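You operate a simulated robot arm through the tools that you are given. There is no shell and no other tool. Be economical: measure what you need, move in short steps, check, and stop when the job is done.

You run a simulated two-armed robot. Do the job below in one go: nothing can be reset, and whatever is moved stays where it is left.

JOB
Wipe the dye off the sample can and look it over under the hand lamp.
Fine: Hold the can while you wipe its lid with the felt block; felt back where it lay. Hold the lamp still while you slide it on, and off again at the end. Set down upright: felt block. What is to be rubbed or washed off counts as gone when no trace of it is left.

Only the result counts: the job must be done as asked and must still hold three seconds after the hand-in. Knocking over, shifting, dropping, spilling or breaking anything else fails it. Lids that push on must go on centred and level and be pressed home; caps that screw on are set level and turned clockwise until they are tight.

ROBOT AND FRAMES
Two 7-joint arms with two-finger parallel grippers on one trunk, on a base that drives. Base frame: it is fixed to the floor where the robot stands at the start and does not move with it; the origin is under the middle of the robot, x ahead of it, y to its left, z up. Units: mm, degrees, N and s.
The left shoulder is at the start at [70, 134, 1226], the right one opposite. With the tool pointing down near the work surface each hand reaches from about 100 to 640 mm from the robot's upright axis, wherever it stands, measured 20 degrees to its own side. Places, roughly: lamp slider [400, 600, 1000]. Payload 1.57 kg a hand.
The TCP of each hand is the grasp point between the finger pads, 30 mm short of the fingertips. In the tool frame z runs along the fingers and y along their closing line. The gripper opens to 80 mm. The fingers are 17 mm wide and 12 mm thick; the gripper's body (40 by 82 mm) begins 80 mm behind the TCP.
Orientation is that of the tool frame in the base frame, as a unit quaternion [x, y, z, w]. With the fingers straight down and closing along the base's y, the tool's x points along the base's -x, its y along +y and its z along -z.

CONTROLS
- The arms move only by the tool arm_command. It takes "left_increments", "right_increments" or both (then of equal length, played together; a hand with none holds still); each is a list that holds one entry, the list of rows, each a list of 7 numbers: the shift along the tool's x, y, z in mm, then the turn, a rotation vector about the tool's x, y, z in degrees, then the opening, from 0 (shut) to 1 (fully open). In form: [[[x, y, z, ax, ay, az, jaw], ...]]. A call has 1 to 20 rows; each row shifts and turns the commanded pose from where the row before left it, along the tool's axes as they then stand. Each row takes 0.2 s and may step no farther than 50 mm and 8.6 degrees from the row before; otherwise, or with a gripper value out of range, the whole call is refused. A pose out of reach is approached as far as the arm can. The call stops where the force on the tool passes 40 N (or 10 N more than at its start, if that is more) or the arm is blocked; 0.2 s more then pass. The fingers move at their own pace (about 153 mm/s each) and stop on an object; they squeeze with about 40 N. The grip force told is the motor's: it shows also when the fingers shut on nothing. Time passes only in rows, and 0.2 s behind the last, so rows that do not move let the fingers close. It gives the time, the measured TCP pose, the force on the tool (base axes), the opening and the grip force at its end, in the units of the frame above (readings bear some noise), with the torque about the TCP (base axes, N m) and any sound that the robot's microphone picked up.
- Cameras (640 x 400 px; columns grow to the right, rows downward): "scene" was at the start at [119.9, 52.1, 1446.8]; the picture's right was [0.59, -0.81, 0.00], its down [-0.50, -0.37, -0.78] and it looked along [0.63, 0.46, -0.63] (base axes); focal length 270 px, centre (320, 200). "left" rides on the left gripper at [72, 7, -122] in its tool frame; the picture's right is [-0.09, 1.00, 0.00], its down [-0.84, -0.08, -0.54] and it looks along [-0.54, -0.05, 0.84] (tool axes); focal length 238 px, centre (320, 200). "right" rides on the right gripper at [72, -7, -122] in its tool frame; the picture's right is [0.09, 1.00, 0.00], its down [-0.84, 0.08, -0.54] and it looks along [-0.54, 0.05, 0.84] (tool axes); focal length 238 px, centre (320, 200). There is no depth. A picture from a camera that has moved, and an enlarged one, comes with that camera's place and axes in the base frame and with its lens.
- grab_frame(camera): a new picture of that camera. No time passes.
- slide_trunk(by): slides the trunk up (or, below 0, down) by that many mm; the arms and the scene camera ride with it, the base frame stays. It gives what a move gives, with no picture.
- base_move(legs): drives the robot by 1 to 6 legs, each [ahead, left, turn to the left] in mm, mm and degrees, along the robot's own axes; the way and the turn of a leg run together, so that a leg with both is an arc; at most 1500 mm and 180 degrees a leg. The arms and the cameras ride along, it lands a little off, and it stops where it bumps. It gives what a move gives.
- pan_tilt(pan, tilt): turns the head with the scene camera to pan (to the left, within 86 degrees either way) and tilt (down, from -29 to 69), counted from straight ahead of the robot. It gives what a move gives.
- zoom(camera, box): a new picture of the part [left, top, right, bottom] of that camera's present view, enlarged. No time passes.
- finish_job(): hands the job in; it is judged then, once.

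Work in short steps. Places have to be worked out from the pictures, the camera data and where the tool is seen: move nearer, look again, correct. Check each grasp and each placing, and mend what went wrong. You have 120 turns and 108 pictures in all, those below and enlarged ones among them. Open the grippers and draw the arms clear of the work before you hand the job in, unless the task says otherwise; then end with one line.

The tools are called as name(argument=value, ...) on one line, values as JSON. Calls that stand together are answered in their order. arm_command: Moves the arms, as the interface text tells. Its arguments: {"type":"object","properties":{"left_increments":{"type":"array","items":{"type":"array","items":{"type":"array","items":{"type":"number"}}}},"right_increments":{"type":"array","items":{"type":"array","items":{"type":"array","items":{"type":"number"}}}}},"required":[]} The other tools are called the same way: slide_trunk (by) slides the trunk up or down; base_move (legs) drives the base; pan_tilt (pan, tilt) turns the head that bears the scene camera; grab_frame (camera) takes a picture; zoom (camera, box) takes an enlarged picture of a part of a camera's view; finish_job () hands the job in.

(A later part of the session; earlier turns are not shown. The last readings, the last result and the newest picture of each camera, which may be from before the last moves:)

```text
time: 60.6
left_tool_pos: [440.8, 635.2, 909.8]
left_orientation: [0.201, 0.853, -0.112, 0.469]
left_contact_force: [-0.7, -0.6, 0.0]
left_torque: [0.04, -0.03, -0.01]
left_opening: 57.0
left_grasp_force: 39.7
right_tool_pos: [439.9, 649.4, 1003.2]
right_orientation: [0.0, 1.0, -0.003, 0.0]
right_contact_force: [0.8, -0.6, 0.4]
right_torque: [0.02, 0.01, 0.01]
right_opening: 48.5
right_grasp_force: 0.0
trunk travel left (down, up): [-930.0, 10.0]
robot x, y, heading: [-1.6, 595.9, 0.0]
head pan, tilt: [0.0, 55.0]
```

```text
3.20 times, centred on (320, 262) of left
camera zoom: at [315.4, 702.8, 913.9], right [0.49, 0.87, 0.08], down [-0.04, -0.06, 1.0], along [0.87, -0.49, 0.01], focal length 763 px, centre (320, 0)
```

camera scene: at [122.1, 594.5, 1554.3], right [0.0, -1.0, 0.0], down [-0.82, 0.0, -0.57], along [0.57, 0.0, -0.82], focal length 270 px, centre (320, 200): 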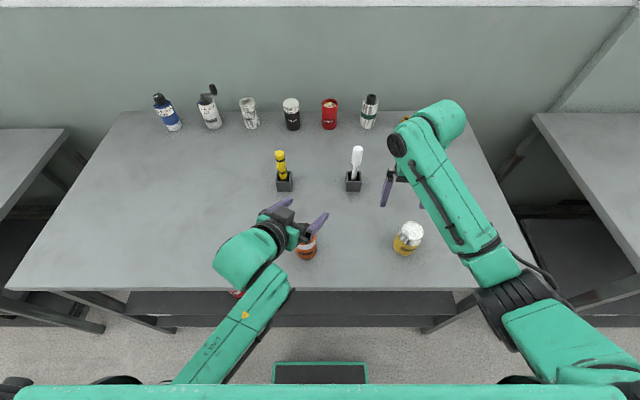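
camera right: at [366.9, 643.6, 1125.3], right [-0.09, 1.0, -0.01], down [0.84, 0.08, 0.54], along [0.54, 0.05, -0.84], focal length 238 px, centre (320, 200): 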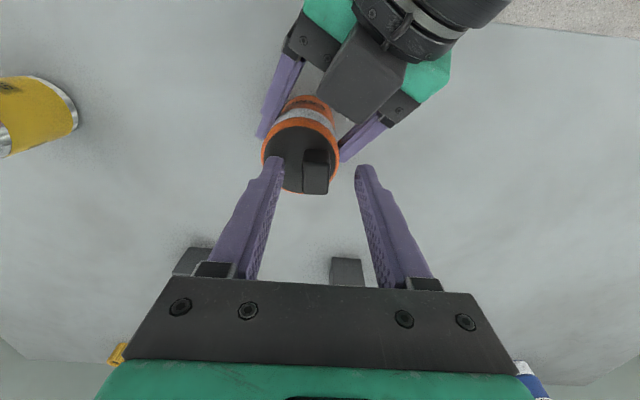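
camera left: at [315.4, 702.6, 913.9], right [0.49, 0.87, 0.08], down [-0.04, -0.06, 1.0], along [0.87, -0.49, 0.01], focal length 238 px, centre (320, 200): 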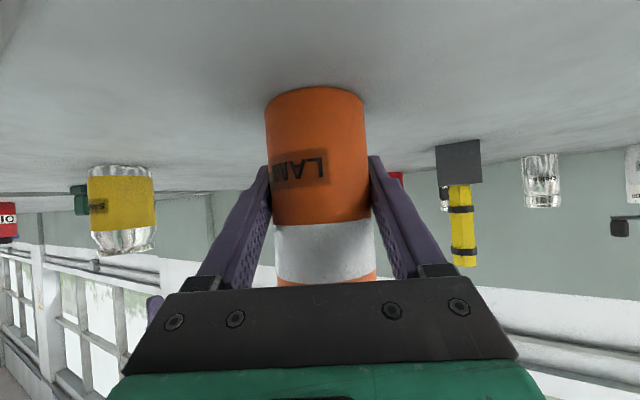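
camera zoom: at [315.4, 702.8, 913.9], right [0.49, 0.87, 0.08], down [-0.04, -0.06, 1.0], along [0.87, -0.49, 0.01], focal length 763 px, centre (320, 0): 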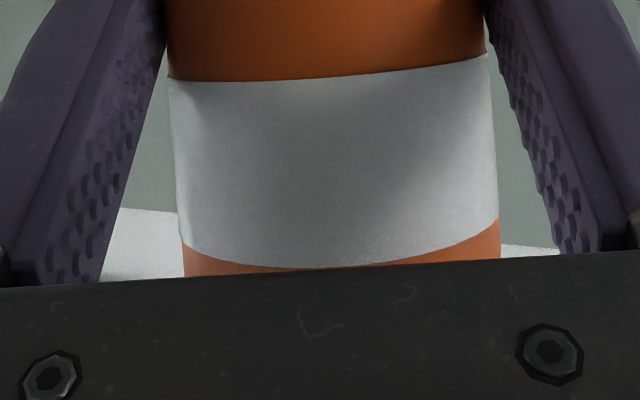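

Fingers straddle the slider well. I'll lower 5 mm more, shift 1.5 mm and close on it.

arm_command(right_increments=[[[1, -1.5, 3, 0, 0, 0, 0.6], [0, 0, 2, 0, 0, 0, 0.5], [0, 0, 0, 0, 0, 0, 0.4], [0, 0, 0, 0, 0, 0, 0.3], [0, 0, 0, 0, 0, 0, 0], [0, 0, 0, 0, 0, 0, 0]]])

grab_frame(camera="right")

```text
time: 62.0
left_tool_pos: [440.5, 634.8, 909.2]
left_orientation: [0.201, 0.853, -0.112, 0.468]
left_contact_force: [-0.9, 4.6, 2.0]
left_torque: [-0.4, 0.03, -0.44]
left_opening: 56.9
left_grasp_force: 40.2
right_tool_pos: [439.6, 647.6, 997.5]
right_orientation: [0.0, 1.0, -0.003, 0.0]
right_contact_force: [0.4, -5.0, 0.9]
right_torque: [0.08, -0.14, 0.48]
right_opening: 16.8
right_grasp_force: 32.5
trunk travel left (down, up): [-930.0, 10.0]
robot x, y, heading: [-3.6, 594.3, 0.0]
head pan, tilt: [0.0, 55.0]
```

```text
40 pictures are left
camera right: at [366.3, 641.8, 1120.5], right [-0.09, 1.0, -0.01], down [0.84, 0.08, 0.54], along [0.54, 0.04, -0.84], focal length 238 px, centre (320, 200)
```

right: 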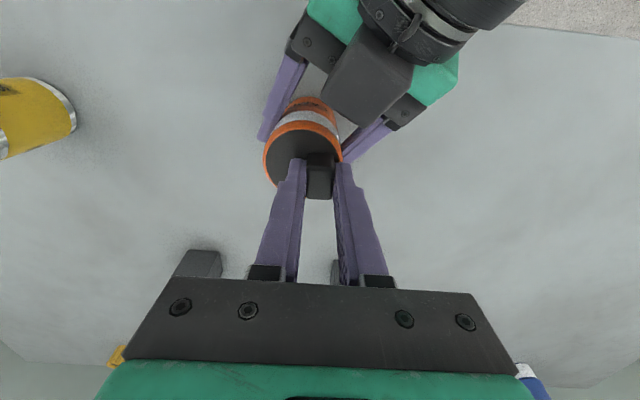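

Slider gripped (16.8 mm). Now I drag it in -y, in 3 mm steps, while the left hand holds the lamp.

arm_command(right_increments=[[[0, -3, 0, 0, 0, 0, 0], [0, -3, 0, 0, 0, 0, 0], [0, -3, 0, 0, 0, 0, 0], [0, -3, 0, 0, 0, 0, 0]]])

grab_frame(camera="scene")

zoom(camera="right", box=[240, 80, 400, 220])

```text
time: 63.0
left_tool_pos: [438.8, 634.6, 909.7]
left_orientation: [0.201, 0.852, -0.112, 0.469]
left_contact_force: [-6.3, -2.1, 2.9]
left_torque: [0.11, -0.47, -0.43]
left_opening: 56.9
left_grasp_force: 39.7
right_tool_pos: [439.7, 637.1, 998.2]
right_orientation: [0.0, 1.0, -0.002, 0.0]
right_contact_force: [4.5, 3.6, -3.4]
right_torque: [0.15, 0.02, 0.5]
right_opening: 16.8
right_grasp_force: 32.1
trunk travel left (down, up): [-930.0, 10.0]
robot x, y, heading: [-0.5, 596.3, 0.4]
head pan, tilt: [0.0, 55.0]
```

```text
39 pictures are left
camera scene: at [122.2, 597.0, 1554.3], right [0.0, -1.0, 0.0], down [-0.82, 0.0, -0.57], along [0.57, 0.0, -0.82], focal length 270 px, centre (320, 200)
```

scene: 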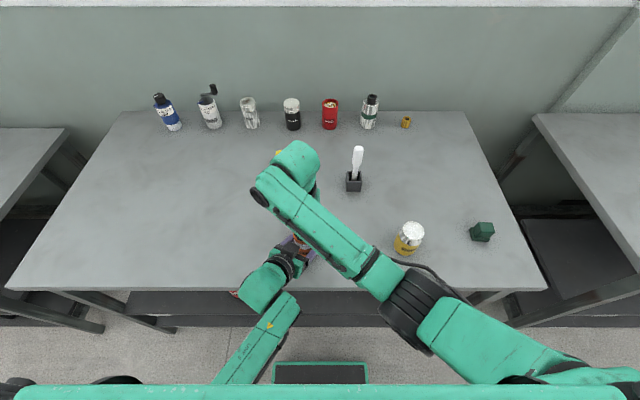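

```text
2.86 times, centred on (320, 150) of right
camera zoom: at [366.5, 630.6, 1120.6], right [-0.09, 1.0, -0.01], down [0.84, 0.08, 0.54], along [0.54, 0.05, -0.84], focal length 681 px, centre (320, 343)
```

zoom: 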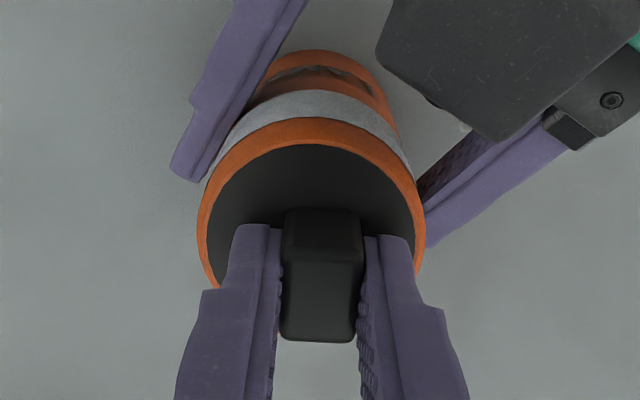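

Slider has moved about 10 mm and follows. Continuing toward the other side.

arm_command(right_increments=[[[0, -3, 0, 0, 0, 0, 0], [0, -3, 0, 0, 0, 0, 0], [0, -3, 0, 0, 0, 0, 0], [0, -3, 0, 0, 0, 0, 0], [0, -2, 0, 0, 0, 0, 0]]])

grab_frame(camera="scene")

zoom(camera="right", box=[240, 80, 400, 220])

```text
time: 64.2
left_tool_pos: [438.7, 634.3, 909.7]
left_orientation: [0.202, 0.853, -0.113, 0.469]
left_contact_force: [-16.0, -2.4, 11.0]
left_torque: [-0.05, -0.76, -0.56]
left_opening: 56.7
left_grasp_force: 40.0
right_tool_pos: [440.1, 622.2, 997.7]
right_orientation: [0.0, 1.0, -0.003, 0.001]
right_contact_force: [15.4, 3.8, -10.2]
right_torque: [0.17, -0.62, 0.37]
right_opening: 16.9
right_grasp_force: 31.9
trunk travel left (down, up): [-930.0, 10.0]
robot x, y, heading: [0.4, 598.1, -0.1]
head pan, tilt: [0.0, 55.0]
```

```text
37 pictures are left
camera scene: at [122.2, 597.1, 1554.3], right [0.0, -1.0, 0.0], down [-0.82, 0.0, -0.57], along [0.57, 0.0, -0.82], focal length 270 px, centre (320, 200)
```

scene: 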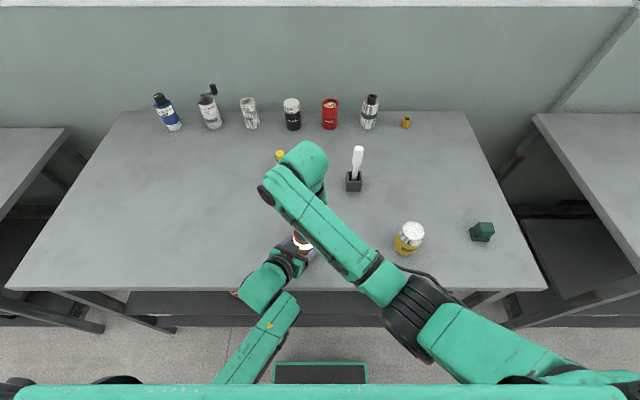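

```text
2.86 times, centred on (320, 150) of right
camera zoom: at [366.4, 616.0, 1120.6], right [-0.09, 1.0, -0.01], down [0.84, 0.08, 0.54], along [0.54, 0.04, -0.84], focal length 681 px, centre (320, 343)
```

zoom: 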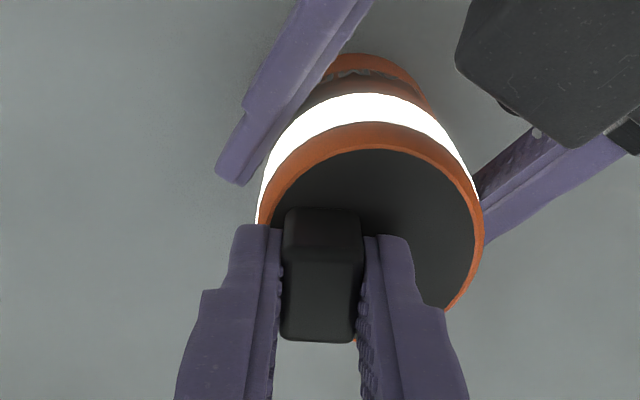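

The white band glows: the lamp is on. I'll ease the sideways strain on the slider and look at the can's lid under this light.

arm_command(right_increments=[[[-2, 0, -0.5, 0, 0, 0, 0], [-1, 0, 0, 0, 0, 0, 0], [0, 0, 0, 0, 0, 0, 0]]])

zoom(camera="scene", box=[384, 210, 440, 260])

zoom(camera="left", box=[60, 140, 188, 270])

```text
time: 65.0
left_tool_pos: [440.9, 636.0, 909.8]
left_orientation: [0.201, 0.853, -0.111, 0.469]
left_contact_force: [12.5, -1.3, -0.6]
left_torque: [-0.07, 0.88, -0.22]
left_opening: 57.0
left_grasp_force: 39.7
right_tool_pos: [440.4, 622.6, 998.0]
right_orientation: [-0.001, 1.0, -0.003, -0.002]
right_contact_force: [-13.3, 1.8, 0.2]
right_torque: [0.16, 0.27, 0.4]
right_opening: 16.6
right_grasp_force: 32.3
trunk travel left (down, up): [-930.0, 10.0]
robot x, y, heading: [-0.4, 596.0, 0.5]
head pan, tilt: [0.0, 55.0]
```

```text
8.00 times, centred on (412, 235) of scene
camera zoom: at [122.2, 597.1, 1554.3], right [0.0, -1.0, 0.0], down [-0.82, 0.0, -0.57], along [0.57, 0.0, -0.82], focal length 2161 px, centre (-416, -80)
```

zoom: 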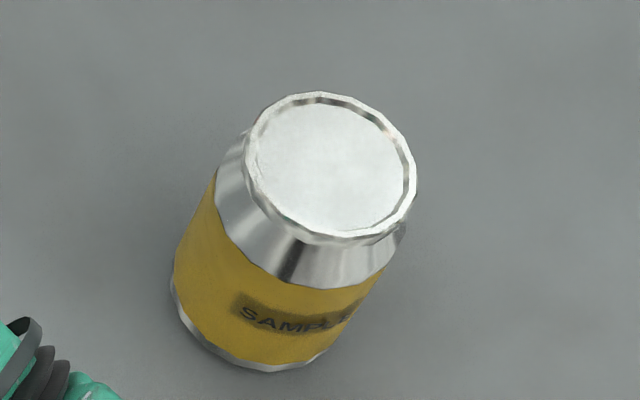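

```text
3.08 times, centred on (124, 205) of left
camera zoom: at [316.2, 703.5, 914.0], right [0.49, 0.87, 0.08], down [-0.04, -0.06, 1.0], along [0.87, -0.49, 0.0], focal length 733 px, centre (923, 185)
```

zoom: 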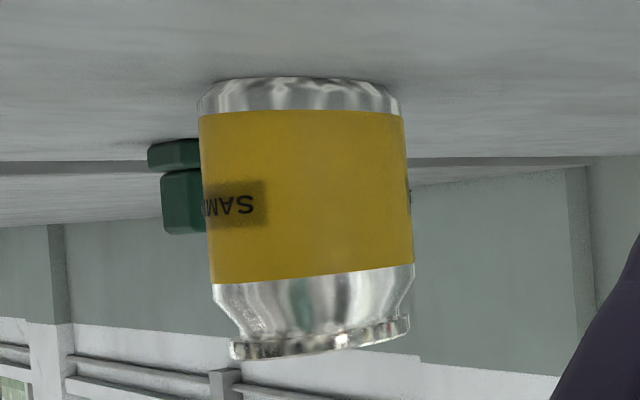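

Under the lamp the lid and the visible sides show no trace of dye. Now I slide the lamp off again, back in +y, still holding the body.

arm_command(right_increments=[[[1.5, 0, 0, 0, 0, 0, 0], [0.2, 3, 0, 0, 0, 0, 0], [0.2, 3, 0, 0, 0, 0, 0], [0.2, 3, 0, 0, 0, 0, 0], [0.2, 3, 0, 0, 0, 0, 0], [0.2, 3, 0, 0, 0, 0, 0], [0.2, 3, 0, 0, 0, 0, 0], [0.2, 3, 0, 0, 0, 0, 0], [0.1, 3, 0, 0, 0, 0, 0], [0, 1.5, 0, 0, 0, 0, 0], [0, 0, 0, 0, 0, 0, 0]]])

zoom(camera="right", box=[240, 80, 400, 220])

```text
time: 66.5
left_tool_pos: [439.8, 634.8, 909.8]
left_orientation: [0.202, 0.852, -0.113, 0.469]
left_contact_force: [12.9, -6.4, -3.0]
left_torque: [-0.06, 0.71, -0.21]
left_opening: 56.8
left_grasp_force: 39.3
right_tool_pos: [442.2, 622.5, 995.1]
right_orientation: [0.004, 1.0, -0.016, 0.002]
right_contact_force: [-14.1, 7.3, 10.1]
right_torque: [1.08, 0.36, 0.4]
right_opening: 17.0
right_grasp_force: 32.5
trunk travel left (down, up): [-930.0, 10.0]
robot x, y, heading: [0.0, 597.0, -0.0]
head pan, tilt: [0.0, 55.0]
stopped in row 7 (right hand): the force on the tool passed its limit at 46 N (the readings are from after the stop); the commanded pose is now the measured one
```

```text
2.86 times, centred on (320, 150) of right
camera zoom: at [369.4, 620.3, 1117.2], right [-0.08, 1.0, -0.03], down [0.83, 0.09, 0.54], along [0.54, 0.02, -0.84], focal length 681 px, centre (320, 343)
```

zoom: 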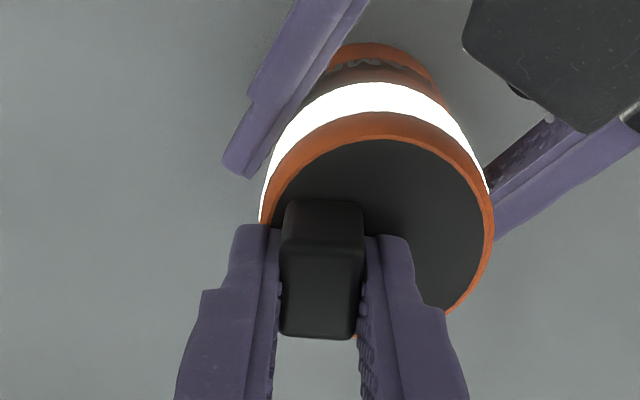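

The slider bound (hand got skewed). I'll open the jaws a little, level the hand, and then push with the -y finger instead of clamping.

arm_command(right_increments=[[[0, 0, 0, 0, 0, 0, 0.3], [0, 0, 0, 0, 0, 0, 0.35], [1, 1, -3, -1.8, 0.2, 0, 0.35], [0, 0, 0, 0, 0, 0, 0.35]]])

zoom(camera="right", box=[240, 80, 400, 220])

```text
time: 67.5
left_tool_pos: [438.8, 634.2, 910.2]
left_orientation: [0.201, 0.853, -0.111, 0.469]
left_contact_force: [0.1, -0.5, 6.7]
left_torque: [0.02, -0.1, -0.03]
left_opening: 56.8
left_grasp_force: 39.8
right_tool_pos: [443.9, 621.1, 999.1]
right_orientation: [0.008, 1.0, -0.003, 0.004]
right_contact_force: [-1.2, -0.5, 0.6]
right_torque: [-0.02, -0.02, 0.01]
right_opening: 28.0
right_grasp_force: 0.1
trunk travel left (down, up): [-930.0, 10.0]
robot x, y, heading: [-1.6, 593.9, 0.0]
head pan, tilt: [0.0, 55.0]
```

```text
2.86 times, centred on (320, 150) of right
camera zoom: at [371.0, 614.8, 1120.6], right [-0.08, 1.0, -0.01], down [0.83, 0.07, 0.55], along [0.55, 0.04, -0.84], focal length 681 px, centre (320, 343)
```

zoom: 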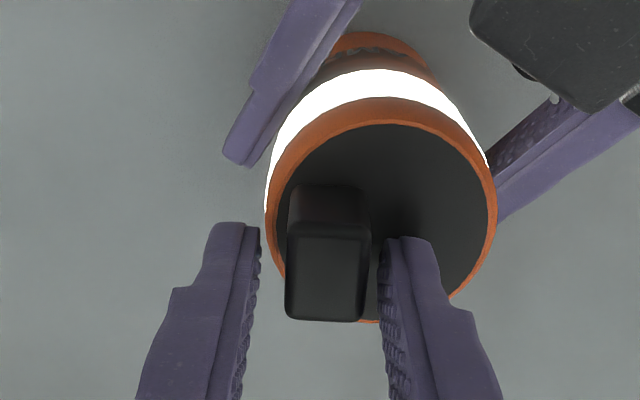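

Slider free between the fingers. I'll recentre in x, lower 2 mm and push with the -y finger in +y.

arm_command(right_increments=[[[3, 2, 2, -0.4, -0.4, 0, 0.35], [0, 3, 0, 0, 0, 0, 0.35], [0, 2, 0, 0, 0, 0, 0.35], [0, 2, 0, 0, 0, 0, 0.35], [0, 2, 0, 0, 0, 0, 0.35], [0, 2, 0, 0, 0, 0, 0.35], [0, 2, 0, 0, 0, 0, 0.35], [0, 2, 0, 0, 0, 0, 0.35], [0, 0, 0, 0, 0, 0, 0.35]]])

zoom(camera="right", box=[240, 80, 400, 220])

```text
time: 68.5
left_tool_pos: [438.6, 632.9, 910.2]
left_orientation: [0.203, 0.852, -0.112, 0.469]
left_contact_force: [8.1, -9.7, -0.7]
left_torque: [0.36, 0.25, -0.11]
left_opening: 56.6
left_grasp_force: 39.8
right_tool_pos: [449.2, 610.2, 995.8]
right_orientation: [0.012, 1.0, -0.014, 0.017]
right_contact_force: [-7.9, 8.4, 13.5]
right_torque: [0.5, 0.33, 0.19]
right_opening: 35.0
right_grasp_force: 3.8
trunk travel left (down, up): [-930.0, 10.0]
robot x, y, heading: [-2.0, 598.3, -0.0]
head pan, tilt: [0.0, 55.0]
stopped in row 4 (right hand): the force on the tool passed its limit at 47 N (the readings are from after the stop); the commanded pose is now the measured one
```

```text
2.86 times, centred on (320, 150) of right
camera zoom: at [373.5, 609.3, 1115.4], right [-0.07, 1.0, -0.03], down [0.82, 0.07, 0.57], along [0.57, 0.01, -0.82], focal length 681 px, centre (320, 343)
```

zoom: 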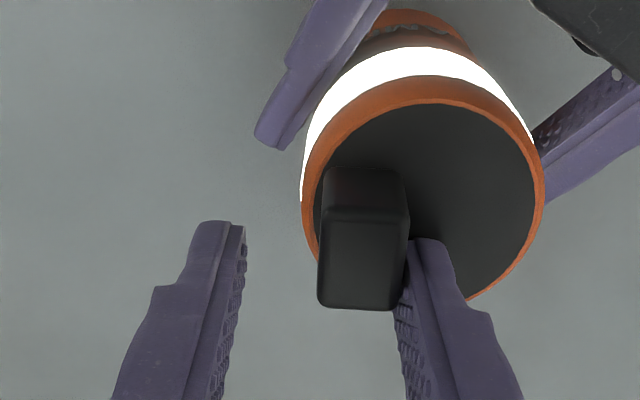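

The hand was again deflected to (+x, -y), as at the can earlier, so it's the right arm that is blocked. Looking at the arms from the scene camera.

grab_frame(camera="scene")

grab_frame(camera="right")

```text
30 pictures are left
camera scene: at [120.0, 597.1, 1554.5], right [0.0, -1.0, 0.0], down [-0.82, 0.0, -0.57], along [0.57, 0.0, -0.82], focal length 270 px, centre (320, 200)
```

scene: 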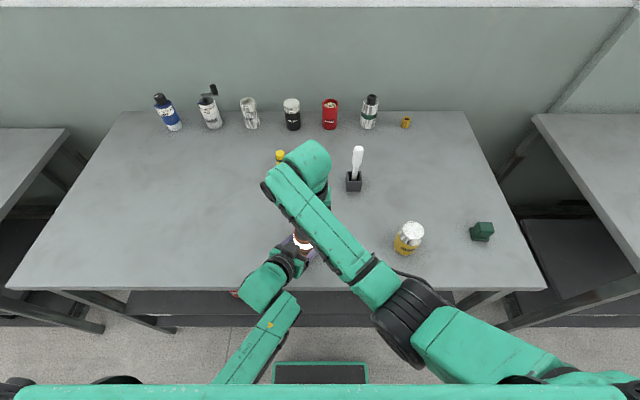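

```text
29 pictures are left
camera right: at [373.5, 609.3, 1115.4], right [-0.07, 1.0, -0.03], down [0.82, 0.07, 0.57], along [0.57, 0.01, -0.82], focal length 238 px, centre (320, 200)
```

right: 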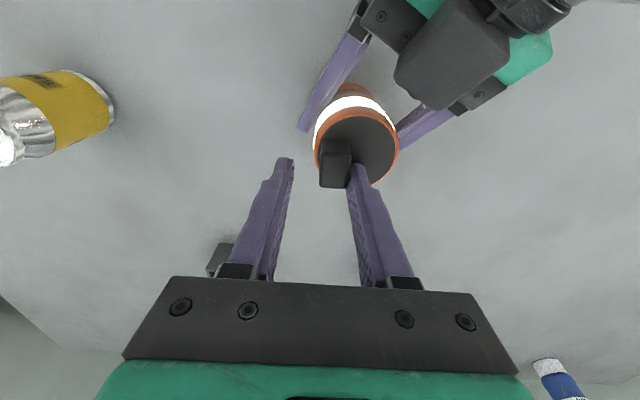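

Nothing visible is touching, so the right arm seems to run into a joint limit in this across-the-body posture. I'll back off cleanly: right hand up and out to the right, then release the lamp and raise the left hand, to set up again with the robot further left.

arm_command(right_increments=[[[0, 0, 0, 0, 0, 0, 0.6], [0, 0, -20, 0, 0, 0, 0.6], [0, 0, -30, 0, 0, 0, 0.6], [0, 0, -30, 0, 0, 0, 0.6], [0, -40, -20, 0, 0, 0, 0.6], [0, -45, 0, 0, 0, 0, 0.6], [0, -45, 0, 0, 0, 0, 0.6], [0, -45, 0, 0, 0, 0, 0.6], [0, -45, 0, 0, 0, 0, 0.6], [0, 0, 0, 0, 0, 0, 0.6], [0, 0, 0, 0, 0, 0, 0.6], [0, 0, 0, 0, 0, 0, 0.6]]], left_increments=[[[0, 0, 0, 0, 0, 0, 0], [0, 0, 0, 0, 0, 0, 0], [0, 0, 0, 0, 0, 0, 0], [0, 0, 0, 0, 0, 0, 0], [0, 0, 0, 0, 0, 0, 0], [0, 0, 0, 0, 0, 0, 0.8], [0, 0, 0, 0, 0, 0, 1], [0, 0, 0, 0, 0, 0, 1], [-31.8, 0, -19.9, 0, 0, 0, 1], [-31.8, 0, -19.9, 0, 0, 0, 1], [-31.8, 0, -19.9, 0, 0, 0, 1], [-31.8, 0, -19.9, 0, 0, 0, 1]]])

grab_frame(camera="left")

```text
time: 69.5
left_tool_pos: [440.0, 635.5, 908.3]
left_orientation: [0.202, 0.854, -0.11, 0.468]
left_contact_force: [-1.0, -2.0, 2.1]
left_torque: [-0.15, -0.01, 0.01]
left_opening: 56.9
left_grasp_force: 39.9
right_tool_pos: [465.9, 531.4, 1032.4]
right_orientation: [0.055, 0.994, -0.095, 0.013]
right_contact_force: [-0.3, 0.8, -0.3]
right_torque: [0.0, 0.0, 0.03]
right_opening: 48.1
right_grasp_force: 0.0
right hand out of reach, approached as far as the arm can: row 4, 5
trunk travel left (down, up): [-930.0, 10.0]
robot x, y, heading: [2.2, 596.0, 0.3]
head pan, tilt: [0.0, 55.0]
stopped in row 5 (right hand): the arm was blocked; the commanded pose is now the measured one
```

```text
28 pictures are left
camera left: at [315.9, 703.2, 913.4], right [0.49, 0.87, 0.08], down [-0.04, -0.07, 1.0], along [0.87, -0.49, 0.0], focal length 238 px, centre (320, 200)
```

left: 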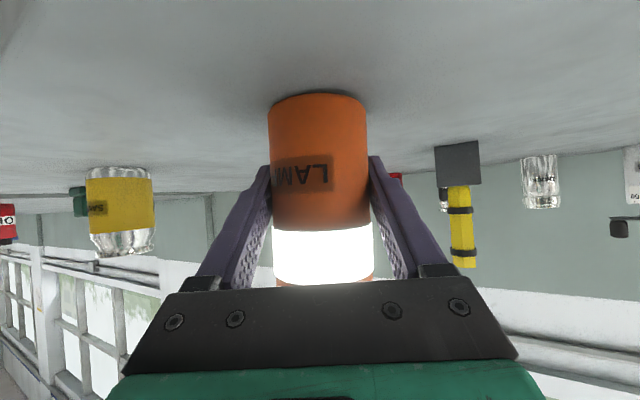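

The right arm is free of the lamp but in a poor posture (tilted 11°). I'll look before unwinding it.

grab_frame(camera="scene")

```text
27 pictures are left
camera scene: at [122.1, 596.7, 1554.3], right [0.0, -1.0, 0.0], down [-0.82, 0.0, -0.57], along [0.57, 0.0, -0.82], focal length 270 px, centre (320, 200)
```

scene: 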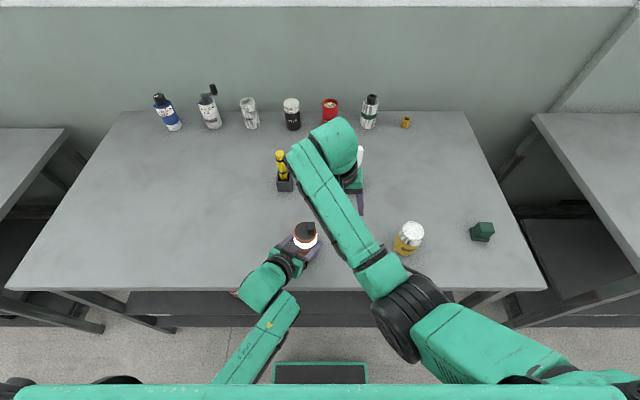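

The elbow has swung in close to the trunk. I'll bring the right hand back to the earlier free spot (≈476, 402, 1070), level.

arm_command(right_increments=[[[-6.3, -33, -10, -2.7, 0.5, -1.6, 0.6], [-6.3, -33, -10, -2.7, 0.5, -1.6, 0.6], [-6.3, -33, -5, -2.7, 0.5, -1.6, 0.6], [-6.3, -33, -5, -2.7, 0.5, -1.6, 0.6], [0, 0, 0, 0, 0, 0, 0.6]]])

```text
time: 70.1
left_tool_pos: [439.6, 634.8, 908.6]
left_orientation: [0.203, 0.854, -0.11, 0.467]
left_contact_force: [0.7, -1.4, 0.1]
left_torque: [0.12, 0.1, 0.04]
left_opening: 56.8
left_grasp_force: 40.2
right_tool_pos: [475.7, 407.2, 1051.9]
right_orientation: [0.065, 0.99, -0.122, 0.006]
right_contact_force: [-0.2, 0.1, -0.7]
right_torque: [-0.03, 0.0, -0.05]
right_opening: 47.9
right_grasp_force: 0.1
right hand out of reach, approached as far as the arm can: row 2
trunk travel left (down, up): [-930.0, 10.0]
robot x, y, heading: [-1.2, 596.9, -0.0]
head pan, tilt: [0.0, 55.0]
stopped in row 2 (right hand): the arm was blocked; the commanded pose is now the measured one
```

arm_command(right_increments=[[[0, -10, -15, 0, 0, 0, 0.6], [0, -20, -20, -2, 0, -1, 0.6], [0, -20, -20, -3, 0, -1.5, 0.6], [0, -20, -20, -3, 0, -1.5, 0.6], [0, -20, -20, -3, 0, -1.5, 0.6], [0, 0, 0, 0, 0, 0, 0.6]]])

grab_frame(camera="scene")

```text
time: 71.5
left_tool_pos: [439.6, 635.4, 908.8]
left_orientation: [0.202, 0.853, -0.111, 0.468]
left_contact_force: [0.3, -0.9, 1.3]
left_torque: [-0.12, -0.04, -0.01]
left_opening: 57.1
left_grasp_force: 40.1
right_tool_pos: [490.5, 322.0, 1139.0]
right_orientation: [0.015, 1.0, -0.027, 0.007]
right_contact_force: [0.3, 0.1, 1.2]
right_torque: [0.02, 0.02, -0.01]
right_opening: 47.8
right_grasp_force: 0.0
right hand out of reach, approached as far as the arm can: row 2, 3, 4, 5
trunk travel left (down, up): [-930.0, 10.0]
robot x, y, heading: [2.5, 597.4, 0.2]
head pan, tilt: [0.0, 55.0]
```

```text
26 pictures are left
camera scene: at [122.0, 597.0, 1554.4], right [0.0, -1.0, 0.0], down [-0.82, 0.0, -0.57], along [0.57, 0.0, -0.82], focal length 270 px, centre (320, 200)
```

scene: 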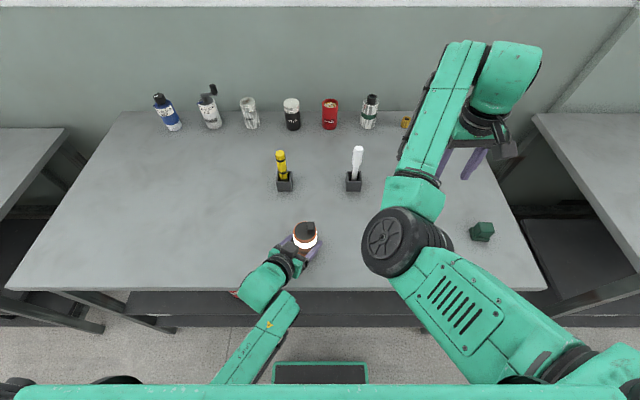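

The right elbow has flipped inward. I'll move the hand up to a roomy place (≈(430, 400, 1340)), level, and see whether the arm relaxes to its usual elbow-out posture.

arm_command(right_increments=[[[8, 8, -30, -1.5, 0, -0.8, 0.6], [8, 8, -30, -1.5, 0, -0.9, 0.6], [8, 8, -30, 0, -0.5, 0, 0.6], [8, 8, -30, 0, 0, 0, 0.6], [8, 8, -30, 0, 0, 0, 0.6], [8, 8, -30, 0, 0, 0, 0.6], [8, 8, -20, 0, 0, 0, 0.6], [0, 0, 0, 0, 0, 0, 0.6], [0, 0, 0, 0, 0, 0, 0.6], [0, 0, 0, 0, 0, 0, 0.6]]])

grab_frame(camera="scene")

```text
time: 73.7
left_tool_pos: [440.2, 636.4, 908.1]
left_orientation: [0.202, 0.854, -0.11, 0.467]
left_contact_force: [-0.1, 0.4, 1.0]
left_torque: [-0.03, 0.0, -0.02]
left_opening: 57.0
left_grasp_force: 40.2
right_tool_pos: [523.5, 316.4, 1313.7]
right_orientation: [0.0, 1.0, -0.001, 0.01]
right_contact_force: [-0.4, -0.9, 0.0]
right_torque: [-0.01, 0.04, 0.0]
right_opening: 48.0
right_grasp_force: 0.2
right hand out of reach, approached as far as the arm can: row 1, 2, 3, 4, 5, 6, 7
trunk travel left (down, up): [-930.0, 10.0]
robot x, y, heading: [2.8, 595.0, -0.2]
head pan, tilt: [0.0, 55.0]
```

```text
25 pictures are left
camera scene: at [121.9, 597.2, 1554.4], right [0.0, -1.0, 0.0], down [-0.82, 0.0, -0.57], along [0.57, 0.0, -0.82], focal length 270 px, centre (320, 200)
```

scene: 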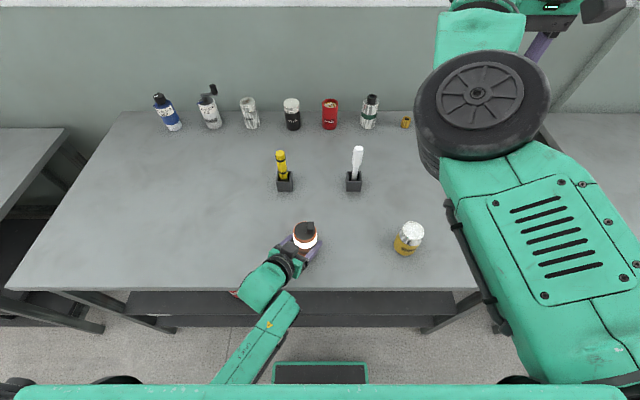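

The elbow sits up and inward. Swinging the hand far out to the right should force the elbow outward again; that space (z≈1250) is empty.

arm_command(right_increments=[[[28, -27, 8, 0, 0, 0, 0.6], [28, -27, 8, 0, 0, 0, 0.6], [28, -27, 8, 0, 0, 0, 0.6], [28, -27, 8, 0, 0, 0, 0.6], [28, -27, 8, 0, 0, 0, 0.6], [28, -27, 8, 0, 0, 0, 0.6], [28, -27, 8, 0, 0, 0, 0.6], [28, -27, 8, 0, 0, 0, 0.6], [0, 0, 0, 0, 0, 0, 0.6], [0, 0, 0, 0, 0, 0, 0.6]]])

grab_frame(camera="scene")

```text
time: 75.9
left_tool_pos: [439.6, 636.6, 908.9]
left_orientation: [0.202, 0.854, -0.11, 0.467]
left_contact_force: [-0.7, 0.5, 0.4]
left_torque: [0.0, -0.02, 0.02]
left_opening: 56.9
left_grasp_force: 40.0
right_tool_pos: [300.2, 98.5, 1245.5]
right_orientation: [0.001, 1.0, -0.002, 0.01]
right_contact_force: [0.2, 0.0, 0.1]
right_torque: [-0.01, 0.0, 0.0]
right_opening: 48.0
right_grasp_force: 0.0
trunk travel left (down, up): [-930.0, 10.0]
robot x, y, heading: [1.7, 591.8, 0.1]
head pan, tilt: [0.0, 55.0]
```

```text
24 pictures are left
camera scene: at [122.4, 597.6, 1554.3], right [0.0, -1.0, 0.0], down [-0.82, 0.0, -0.57], along [0.57, 0.0, -0.82], focal length 270 px, centre (320, 200)
```

scene: 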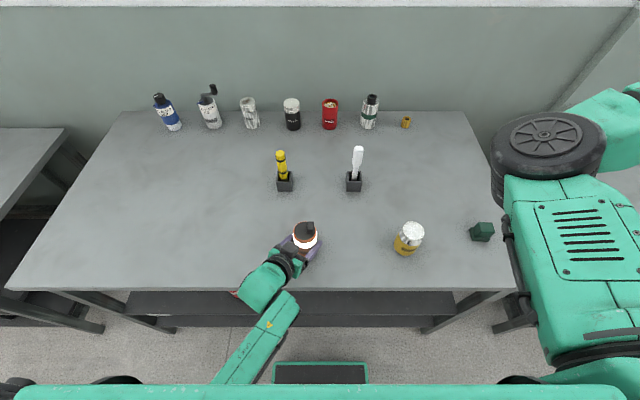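

Reached without complaint. I'll lower the hand out here to z≈1060 and see how the elbow sits.

arm_command(right_increments=[[[0, 0, 37, 0, 0, 0, 0.6], [0, 0, 37, 0, 0, 0, 0.6], [0, 0, 37, 0, 0, 0, 0.6], [0, 0, 37, 0, 0, 0, 0.6], [0, 0, 37, 0, 0, 0, 0.6], [0, 0, 0, 0, 0, 0, 0.6]]])

grab_frame(camera="scene")

```text
time: 77.3
left_tool_pos: [438.5, 635.6, 908.4]
left_orientation: [0.201, 0.854, -0.109, 0.467]
left_contact_force: [0.4, 0.1, 0.4]
left_torque: [-0.03, -0.01, 0.05]
left_opening: 56.7
left_grasp_force: 39.5
right_tool_pos: [306.1, 98.9, 1059.3]
right_orientation: [0.001, 1.0, -0.002, 0.011]
right_contact_force: [0.7, 0.1, -0.6]
right_torque: [0.0, 0.01, -0.03]
right_opening: 48.1
right_grasp_force: 0.1
trunk travel left (down, up): [-930.0, 10.0]
robot x, y, heading: [2.4, 598.7, 0.0]
head pan, tilt: [0.0, 55.0]
```

```text
23 pictures are left
camera scene: at [122.4, 597.0, 1554.3], right [0.0, -1.0, 0.0], down [-0.82, 0.0, -0.57], along [0.57, 0.0, -0.82], focal length 270 px, centre (320, 200)
```

scene: 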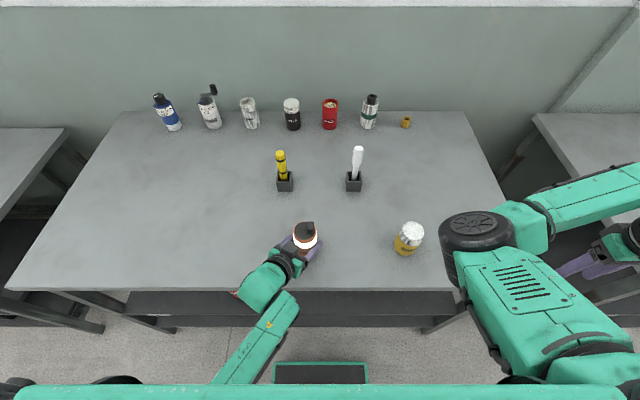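

The elbow is still inward. Turning the hand counter-clockwise should run the last wrist joint to its limit and drag the forearm (and elbow) outward. I'll try it here in free space, raised a bit.

arm_command(right_increments=[[[-15, 15, -30, 0, 0, -8.5, 0.6], [-15, 15, -30, 0, 0, -8.5, 0.6], [0, 0, -30, 0, 0, -8.5, 0.6], [0, 0, 0, 0, 0, -8.5, 0.6], [0, 0, 0, 0, 0, -8.5, 0.6], [0, 0, 0, 0, 0, -8.5, 0.6], [0, 0, 0, 0, 0, -8.5, 0.6], [0, 0, 0, 0, 0, -8.5, 0.6], [0, 0, 0, 0, 0, -8.5, 0.6], [0, 0, 0, 0, 0, -8.5, 0.6], [0, 0, 0, 0, 0, -8.5, 0.6], [0, 0, 0, 0, 0, -8.5, 0.6], [0, 0, 0, 0, 0, -8.5, 0.6], [0, 0, 0, 0, 0, -8.5, 0.6], [0, 0, 0, 0, 0, -8.5, 0.6], [0, 0, 0, 0, 0, -8.5, 0.6], [0, 0, 0, 0, 0, 0, 0.6]]])

grab_frame(camera="scene")

```text
time: 80.9
left_tool_pos: [439.5, 636.2, 907.7]
left_orientation: [0.2, 0.854, -0.109, 0.467]
left_contact_force: [-1.3, 0.4, -0.9]
left_torque: [0.02, 0.06, 0.02]
left_opening: 56.6
left_grasp_force: 39.7
right_tool_pos: [429.3, 117.2, 1082.6]
right_orientation: [0.927, -0.374, 0.01, -0.002]
right_contact_force: [0.0, -0.7, 1.1]
right_torque: [0.01, 0.03, 0.0]
right_opening: 48.2
right_grasp_force: 0.1
right hand out of reach, approached as far as the arm can: row 12, 13, 14, 15, 16
trunk travel left (down, up): [-930.0, 10.0]
robot x, y, heading: [-1.4, 595.3, 0.2]
head pan, tilt: [0.0, 55.0]
```

```text
22 pictures are left
camera scene: at [122.4, 597.3, 1554.3], right [0.0, -1.0, 0.0], down [-0.82, 0.0, -0.57], along [0.57, 0.0, -0.82], focal length 270 px, centre (320, 200)
```

scene: 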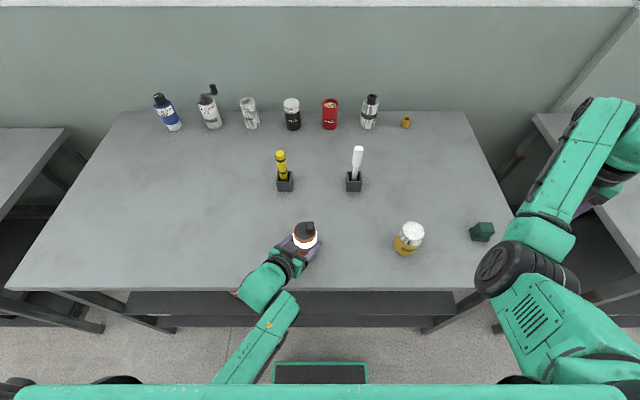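

It works: the wrist limit is pushing the elbow outward. I'll keep turning a bit more while rising.

arm_command(right_increments=[[[0, 0, -15, 0, 0, -8.5, 0.6], [0, 0, -15, 0, 0, -8.5, 0.6], [0, 0, -15, 0, 0, -8.5, 0.6], [0, 0, -15, 0, 0, -8.5, 0.6], [0, 0, -15, 0, 0, -8.5, 0.6], [0, 0, -15, 0, 0, -8.5, 0.6], [0, 0, 0, 0, 0, -8.5, 0.6], [0, 0, 0, 0, 0, -8.5, 0.6], [0, 0, 0, 0, 0, 0, 0.6]]])

grab_frame(camera="scene")

```text
time: 82.9
left_tool_pos: [439.7, 635.9, 906.6]
left_orientation: [0.202, 0.854, -0.11, 0.467]
left_contact_force: [0.3, 0.2, -0.6]
left_torque: [-0.04, -0.03, 0.01]
left_opening: 57.0
left_grasp_force: 40.3
right_tool_pos: [420.8, 225.9, 1162.1]
right_orientation: [0.979, 0.204, 0.009, 0.006]
right_contact_force: [-0.6, -0.4, -0.4]
right_torque: [-0.01, 0.0, -0.01]
right_opening: 48.1
right_grasp_force: 0.2
right hand out of reach, approached as far as the arm can: row 1, 6, 7, 8
trunk travel left (down, up): [-930.0, 10.0]
robot x, y, heading: [1.4, 596.7, 0.1]
head pan, tilt: [0.0, 55.0]
```

```text
21 pictures are left
camera scene: at [122.4, 596.8, 1554.3], right [0.0, -1.0, 0.0], down [-0.82, 0.0, -0.57], along [0.57, 0.0, -0.82], focal length 270 px, centre (320, 200)
```

scene: 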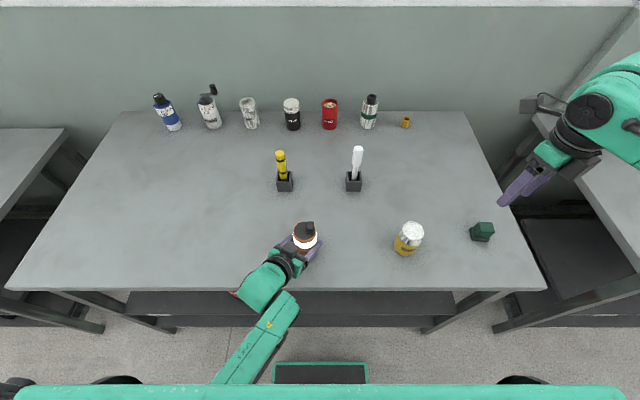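

The elbow is back outside. Now I unwind the hand's yaw (+204°) in place.

arm_command(right_increments=[[[0, 0, 0, 0, 0, 8.5, 0.6], [0, 0, 0, 0, 0, 8.5, 0.6], [0, 0, 0, 0, 0, 8.5, 0.6], [0, 0, 0, 0, 0, 8.5, 0.6], [0, 0, 0, 0, 0, 8.5, 0.6], [0, 0, 0, 0, 0, 8.5, 0.6], [0, 0, 0, 0, 0, 8.5, 0.6], [0, 0, 0, 0, 0, 8.5, 0.6], [0, 0, 0, 0, 0, 8.5, 0.6], [0, 0, 0, 0, 0, 8.5, 0.6], [0, 0, 0, 0, 0, 8.5, 0.6], [0, 0, 0, 0, 0, 8.5, 0.6], [0, 0, 0, 0, 0, 8.5, 0.6], [0, 0, 0, 0, 0, 8.5, 0.6], [0, 0, 0, 0, 0, 8.5, 0.6], [0, 0, 0, 0, 0, 8.5, 0.6], [0, 0, 0, 0, 0, 8.5, 0.6], [0, 0, 0, 0, 0, 8.5, 0.6], [0, 0, 0, 0, 0, 8.5, 0.6], [0, 0, 0, 0, 0, 8.5, 0.6]]])

arm_command(right_increments=[[[0, 0, 0, 0, 0, 8.5, 0.6], [0, 0, 0, 0, 0, 8.5, 0.6], [0, 0, 0, 0, 0, 8.5, 0.6], [0, 0, 0, 0, 0, 8, 0.6], [0, 0, 0, 0, 0, 0, 0.6]]])

```text
time: 87.1
left_tool_pos: [439.7, 636.5, 907.6]
left_orientation: [0.201, 0.854, -0.109, 0.467]
left_contact_force: [-0.6, 0.2, 0.2]
left_torque: [0.01, -0.04, -0.01]
left_opening: 56.7
left_grasp_force: 40.4
right_tool_pos: [421.1, 225.0, 1161.3]
right_orientation: [-0.291, 0.957, -0.005, 0.01]
right_contact_force: [0.4, 0.1, -0.2]
right_torque: [0.0, 0.0, -0.01]
right_opening: 48.0
right_grasp_force: 0.0
trunk travel left (down, up): [-930.0, 10.0]
robot x, y, heading: [-0.2, 595.2, -0.3]
head pan, tilt: [0.0, 55.0]
```

```text
time: 88.3
left_tool_pos: [440.1, 635.4, 908.1]
left_orientation: [0.202, 0.854, -0.11, 0.467]
left_contact_force: [-0.7, -0.2, -0.4]
left_torque: [0.0, -0.01, 0.01]
left_opening: 56.7
left_grasp_force: 40.3
right_tool_pos: [420.7, 224.4, 1160.0]
right_orientation: [-0.002, 1.0, -0.002, 0.01]
right_contact_force: [-0.2, -0.5, -0.4]
right_torque: [0.0, -0.01, -0.03]
right_opening: 48.1
right_grasp_force: 0.0
trunk travel left (down, up): [-930.0, 10.0]
robot x, y, heading: [-0.1, 596.1, 0.0]
head pan, tilt: [0.0, 55.0]
```

Right arm is in its good posture and level, and the left hand still holds the lamp. I'll bring the right hand, fingers shut, over to just beside the lamp on its -y side, to push the slider with the fingers' flank.

arm_command(right_increments=[[[-2.2, 40, 0, 0, 1.1, 0, 0.3], [-2.2, 40, 0, 0, 0, 0, 0], [-2.2, 40, 0, 0, 0, 0, 0], [-2.2, 40, 0, 0, 0, 0, 0], [-2.2, 40, 0, 0, 0, 0, 0], [-2.2, 40, 0, 0, 0, 0, 0], [-2.2, 40, 0, 0, 0, 0, 0], [-2.2, 40, 0, 0, 0, 0, 0], [-2.2, 38, 0, 0, 0, 0, 0], [0, 0, 35, 0, 0, 0, 0], [0, 0, 35, 0, 0, 0, 0], [0, 0, 30, 0, 0, 0, 0], [0, 0, 30, 0, 0, 0, 0], [0, 0, 0, 0, 0, 0, 0]]])

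grab_frame(camera="right")

```text
time: 91.3
left_tool_pos: [438.8, 635.9, 909.3]
left_orientation: [0.202, 0.854, -0.109, 0.467]
left_contact_force: [0.2, 0.1, 0.0]
left_torque: [0.02, 0.02, 0.0]
left_opening: 56.9
left_grasp_force: 39.8
right_tool_pos: [438.3, 584.9, 1031.0]
right_orientation: [-0.004, 1.0, -0.001, 0.001]
right_contact_force: [-0.4, -0.6, 0.2]
right_torque: [0.03, -0.01, 0.01]
right_opening: 0.2
right_grasp_force: 21.2
trunk travel left (down, up): [-930.0, 10.0]
robot x, y, heading: [1.4, 595.3, 0.4]
head pan, tilt: [0.0, 55.0]
```

```text
20 pictures are left
camera right: at [365.4, 577.4, 1152.7], right [-0.1, 1.0, 0.0], down [0.84, 0.08, 0.54], along [0.54, 0.05, -0.84], focal length 238 px, centre (320, 200)
```

right: 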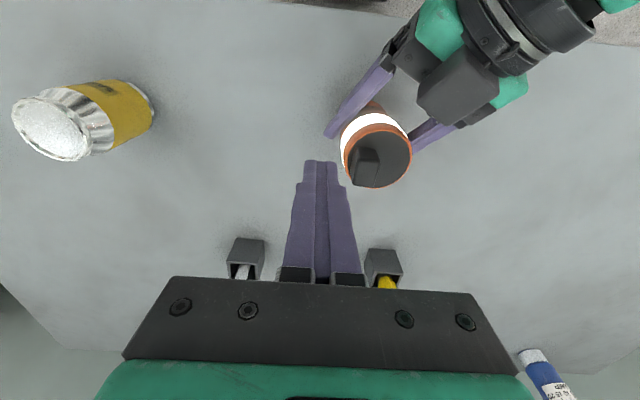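

Slider is at about (438, 618), 12 mm beyond the fingers' flank. I'll go down to z≈998 and push +y in 3 mm steps.

arm_command(right_increments=[[[0, 0, 20, 0, 0, 0, 0], [0, 0, 13, 0, 0, 0, 0], [0, 3, 0, 0, 0, 0, 0], [0, 3, 0, 0, 0, 0, 0], [0, 3, 0, 0, 0, 0, 0], [0, 3, 0, 0, 0, 0, 0], [0, 3, 0, 0, 0, 0, 0], [0, 3, 0, 0, 0, 0, 0], [0, 3, 0, 0, 0, 0, 0], [0, 3, 0, 0, 0, 0, 0]]])

grab_frame(camera="right")

```text
time: 93.5
left_tool_pos: [439.9, 637.2, 907.3]
left_orientation: [0.201, 0.854, -0.109, 0.467]
left_contact_force: [-0.5, 2.8, 0.1]
left_torque: [-0.22, 0.0, -0.01]
left_opening: 57.0
left_grasp_force: 40.3
right_tool_pos: [437.9, 605.9, 996.5]
right_orientation: [-0.004, 1.0, -0.001, 0.001]
right_contact_force: [-0.5, -2.2, 0.5]
right_torque: [0.02, -0.01, -0.01]
right_opening: 0.0
right_grasp_force: 21.1
trunk travel left (down, up): [-930.0, 10.0]
robot x, y, heading: [-0.9, 595.3, 0.1]
head pan, tilt: [0.0, 55.0]
```

```text
19 pictures are left
camera right: at [365.7, 599.4, 1118.8], right [-0.1, 1.0, 0.0], down [0.84, 0.09, 0.54], along [0.54, 0.05, -0.84], focal length 238 px, centre (320, 200)
```

right: 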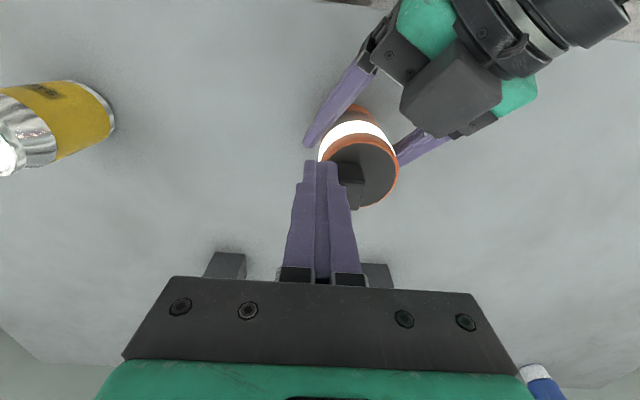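

Pushing well, only 2 N. Continuing to the off end.

arm_command(right_increments=[[[0, 3, 0, 0, 0, 0, 0], [0, 3, 0, 0, 0, 0, 0], [0, 3, 0, 0, 0, 0, 0], [0, 3, 0, 0, 0, 0, 0], [0, 3, 0, 0, 0, 0, 0], [0, 3, 0, 0, 0, 0, 0], [0, 2, 0, 0, 0, 0, 0]]])

zoom(camera="right", box=[240, 80, 400, 220])

```text
time: 95.1
left_tool_pos: [439.3, 635.4, 907.6]
left_orientation: [0.202, 0.854, -0.11, 0.467]
left_contact_force: [0.8, 2.6, -0.1]
left_torque: [-0.23, 0.0, 0.02]
left_opening: 56.7
left_grasp_force: 40.0
right_tool_pos: [436.6, 627.2, 996.4]
right_orientation: [-0.003, 1.0, -0.001, 0.001]
right_contact_force: [-0.7, -2.3, 1.2]
right_torque: [-0.04, -0.01, 0.02]
right_opening: 0.0
right_grasp_force: 21.7
trunk travel left (down, up): [-930.0, 10.0]
robot x, y, heading: [0.8, 594.8, -0.2]
head pan, tilt: [0.0, 55.0]
```

```text
2.86 times, centred on (320, 150) of right
camera zoom: at [365.1, 619.9, 1118.8], right [-0.1, 1.0, 0.0], down [0.84, 0.08, 0.54], along [0.54, 0.05, -0.84], focal length 681 px, centre (320, 343)
```

zoom: 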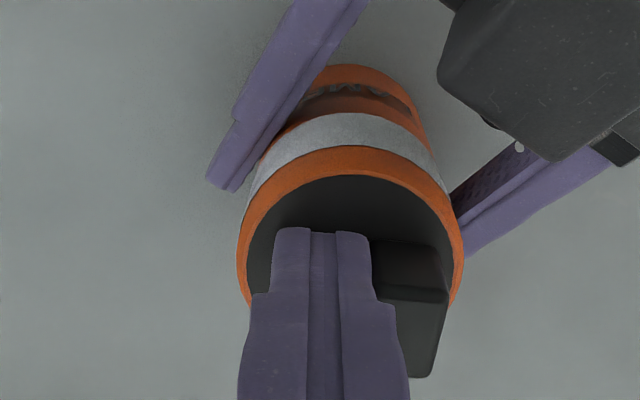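

Band is dark: the lamp is off. I'll push up to 4 mm more to seat the slider at its end, watching the force.

arm_command(right_increments=[[[0, 1.5, 0, 0, 0, 0, 0], [0, 1.5, 0, 0, 0, 0, 0]]])

```text
time: 95.7
left_tool_pos: [439.6, 637.2, 907.2]
left_orientation: [0.201, 0.854, -0.109, 0.467]
left_contact_force: [-1.2, 6.4, 1.1]
left_torque: [-0.58, -0.08, 0.06]
left_opening: 56.9
left_grasp_force: 40.6
right_tool_pos: [438.7, 629.2, 996.3]
right_orientation: [-0.004, 1.0, -0.002, 0.0]
right_contact_force: [0.5, -6.5, 0.9]
right_torque: [-0.03, 0.02, -0.03]
right_opening: 0.0
right_grasp_force: 20.9
trunk travel left (down, up): [-930.0, 10.0]
robot x, y, heading: [-0.8, 593.4, 0.1]
head pan, tilt: [0.0, 55.0]
```

Force rose to 6.5 N: the end stop. I'll withdraw the right hand (back, up, aside), then release the lamp and raise the left hand.

arm_command(right_increments=[[[0, -5, 0, 0, 0, 0, 0], [0, -10, -10, 0, 0, 0, 0], [0, -10, -30, 0, 0, 0, 0], [0, -20, -30, 0, 0, 0, 0], [0, -30, -30, 0, 0, 0, 0], [0, -30, -30, 0, 0, 0, 0], [0, -30, 0, 0, 0, 0, 0.5], [0, -30, 0, 0, 0, 0, 1], [0, 0, 0, 0, 0, 0, 1]]])

arm_command(left_increments=[[[0, 0, 0, 0, 0, 0, 0.8], [0, 0, 0, 0, 0, 0, 1], [0, 0, 0, 0, 0, 0, 1], [-21.2, 0, -13.2, 0, 0, 0, 1], [-31.8, 0, -19.9, 0, 0, 0, 1], [-31.8, 0, -19.9, 0, 0, 0, 1], [-31.8, 0, -19.9, 0, 0, 0, 1], [-31.8, 0, -19.9, 0, 0, 0, 1], [-31.8, 0, -19.9, 0, 0, 0, 1], [0, 0, 0, 0, 0, 0, 1]]])

grab_frame(camera="scene")

```text
time: 97.7
left_tool_pos: [441.0, 635.8, 907.4]
left_orientation: [0.202, 0.854, -0.111, 0.467]
left_contact_force: [0.3, 0.0, 0.3]
left_torque: [-0.02, 0.02, -0.04]
left_opening: 56.6
left_grasp_force: 39.7
right_tool_pos: [438.8, 466.7, 1127.3]
right_orientation: [-0.003, 1.0, -0.001, 0.002]
right_contact_force: [0.6, 0.0, 0.1]
right_torque: [-0.01, -0.02, -0.04]
right_opening: 80.2
right_grasp_force: 0.0
trunk travel left (down, up): [-930.0, 10.0]
robot x, y, heading: [-0.6, 596.2, -0.2]
head pan, tilt: [0.0, 55.0]
```

```text
time: 99.9
left_tool_pos: [441.1, 634.4, 1120.9]
left_orientation: [0.201, 0.854, -0.11, 0.467]
left_contact_force: [0.1, 0.1, 0.2]
left_torque: [-0.03, 0.03, 0.03]
left_opening: 79.8
left_grasp_force: 0.1
right_tool_pos: [438.6, 465.6, 1126.2]
right_orientation: [-0.003, 1.0, -0.001, 0.001]
right_contact_force: [0.3, -1.0, -0.4]
right_torque: [0.03, -0.01, -0.01]
right_opening: 80.0
right_grasp_force: 0.0
trunk travel left (down, up): [-930.0, 10.0]
robot x, y, heading: [-3.4, 598.6, -0.0]
head pan, tilt: [0.0, 55.0]
```

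```text
17 pictures are left
camera scene: at [122.2, 597.0, 1554.3], right [0.0, -1.0, 0.0], down [-0.82, 0.0, -0.57], along [0.57, 0.0, -0.82], focal length 270 px, centre (320, 200)
```

scene: 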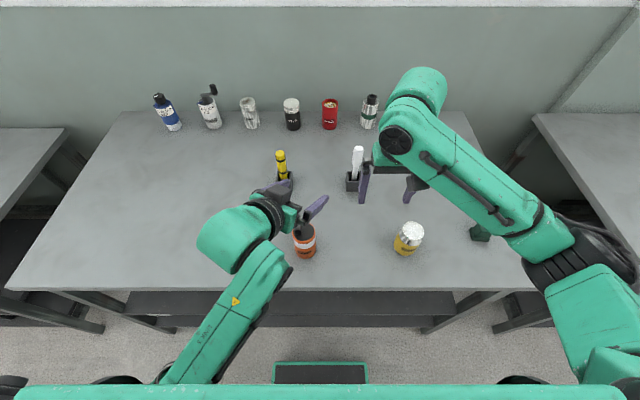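

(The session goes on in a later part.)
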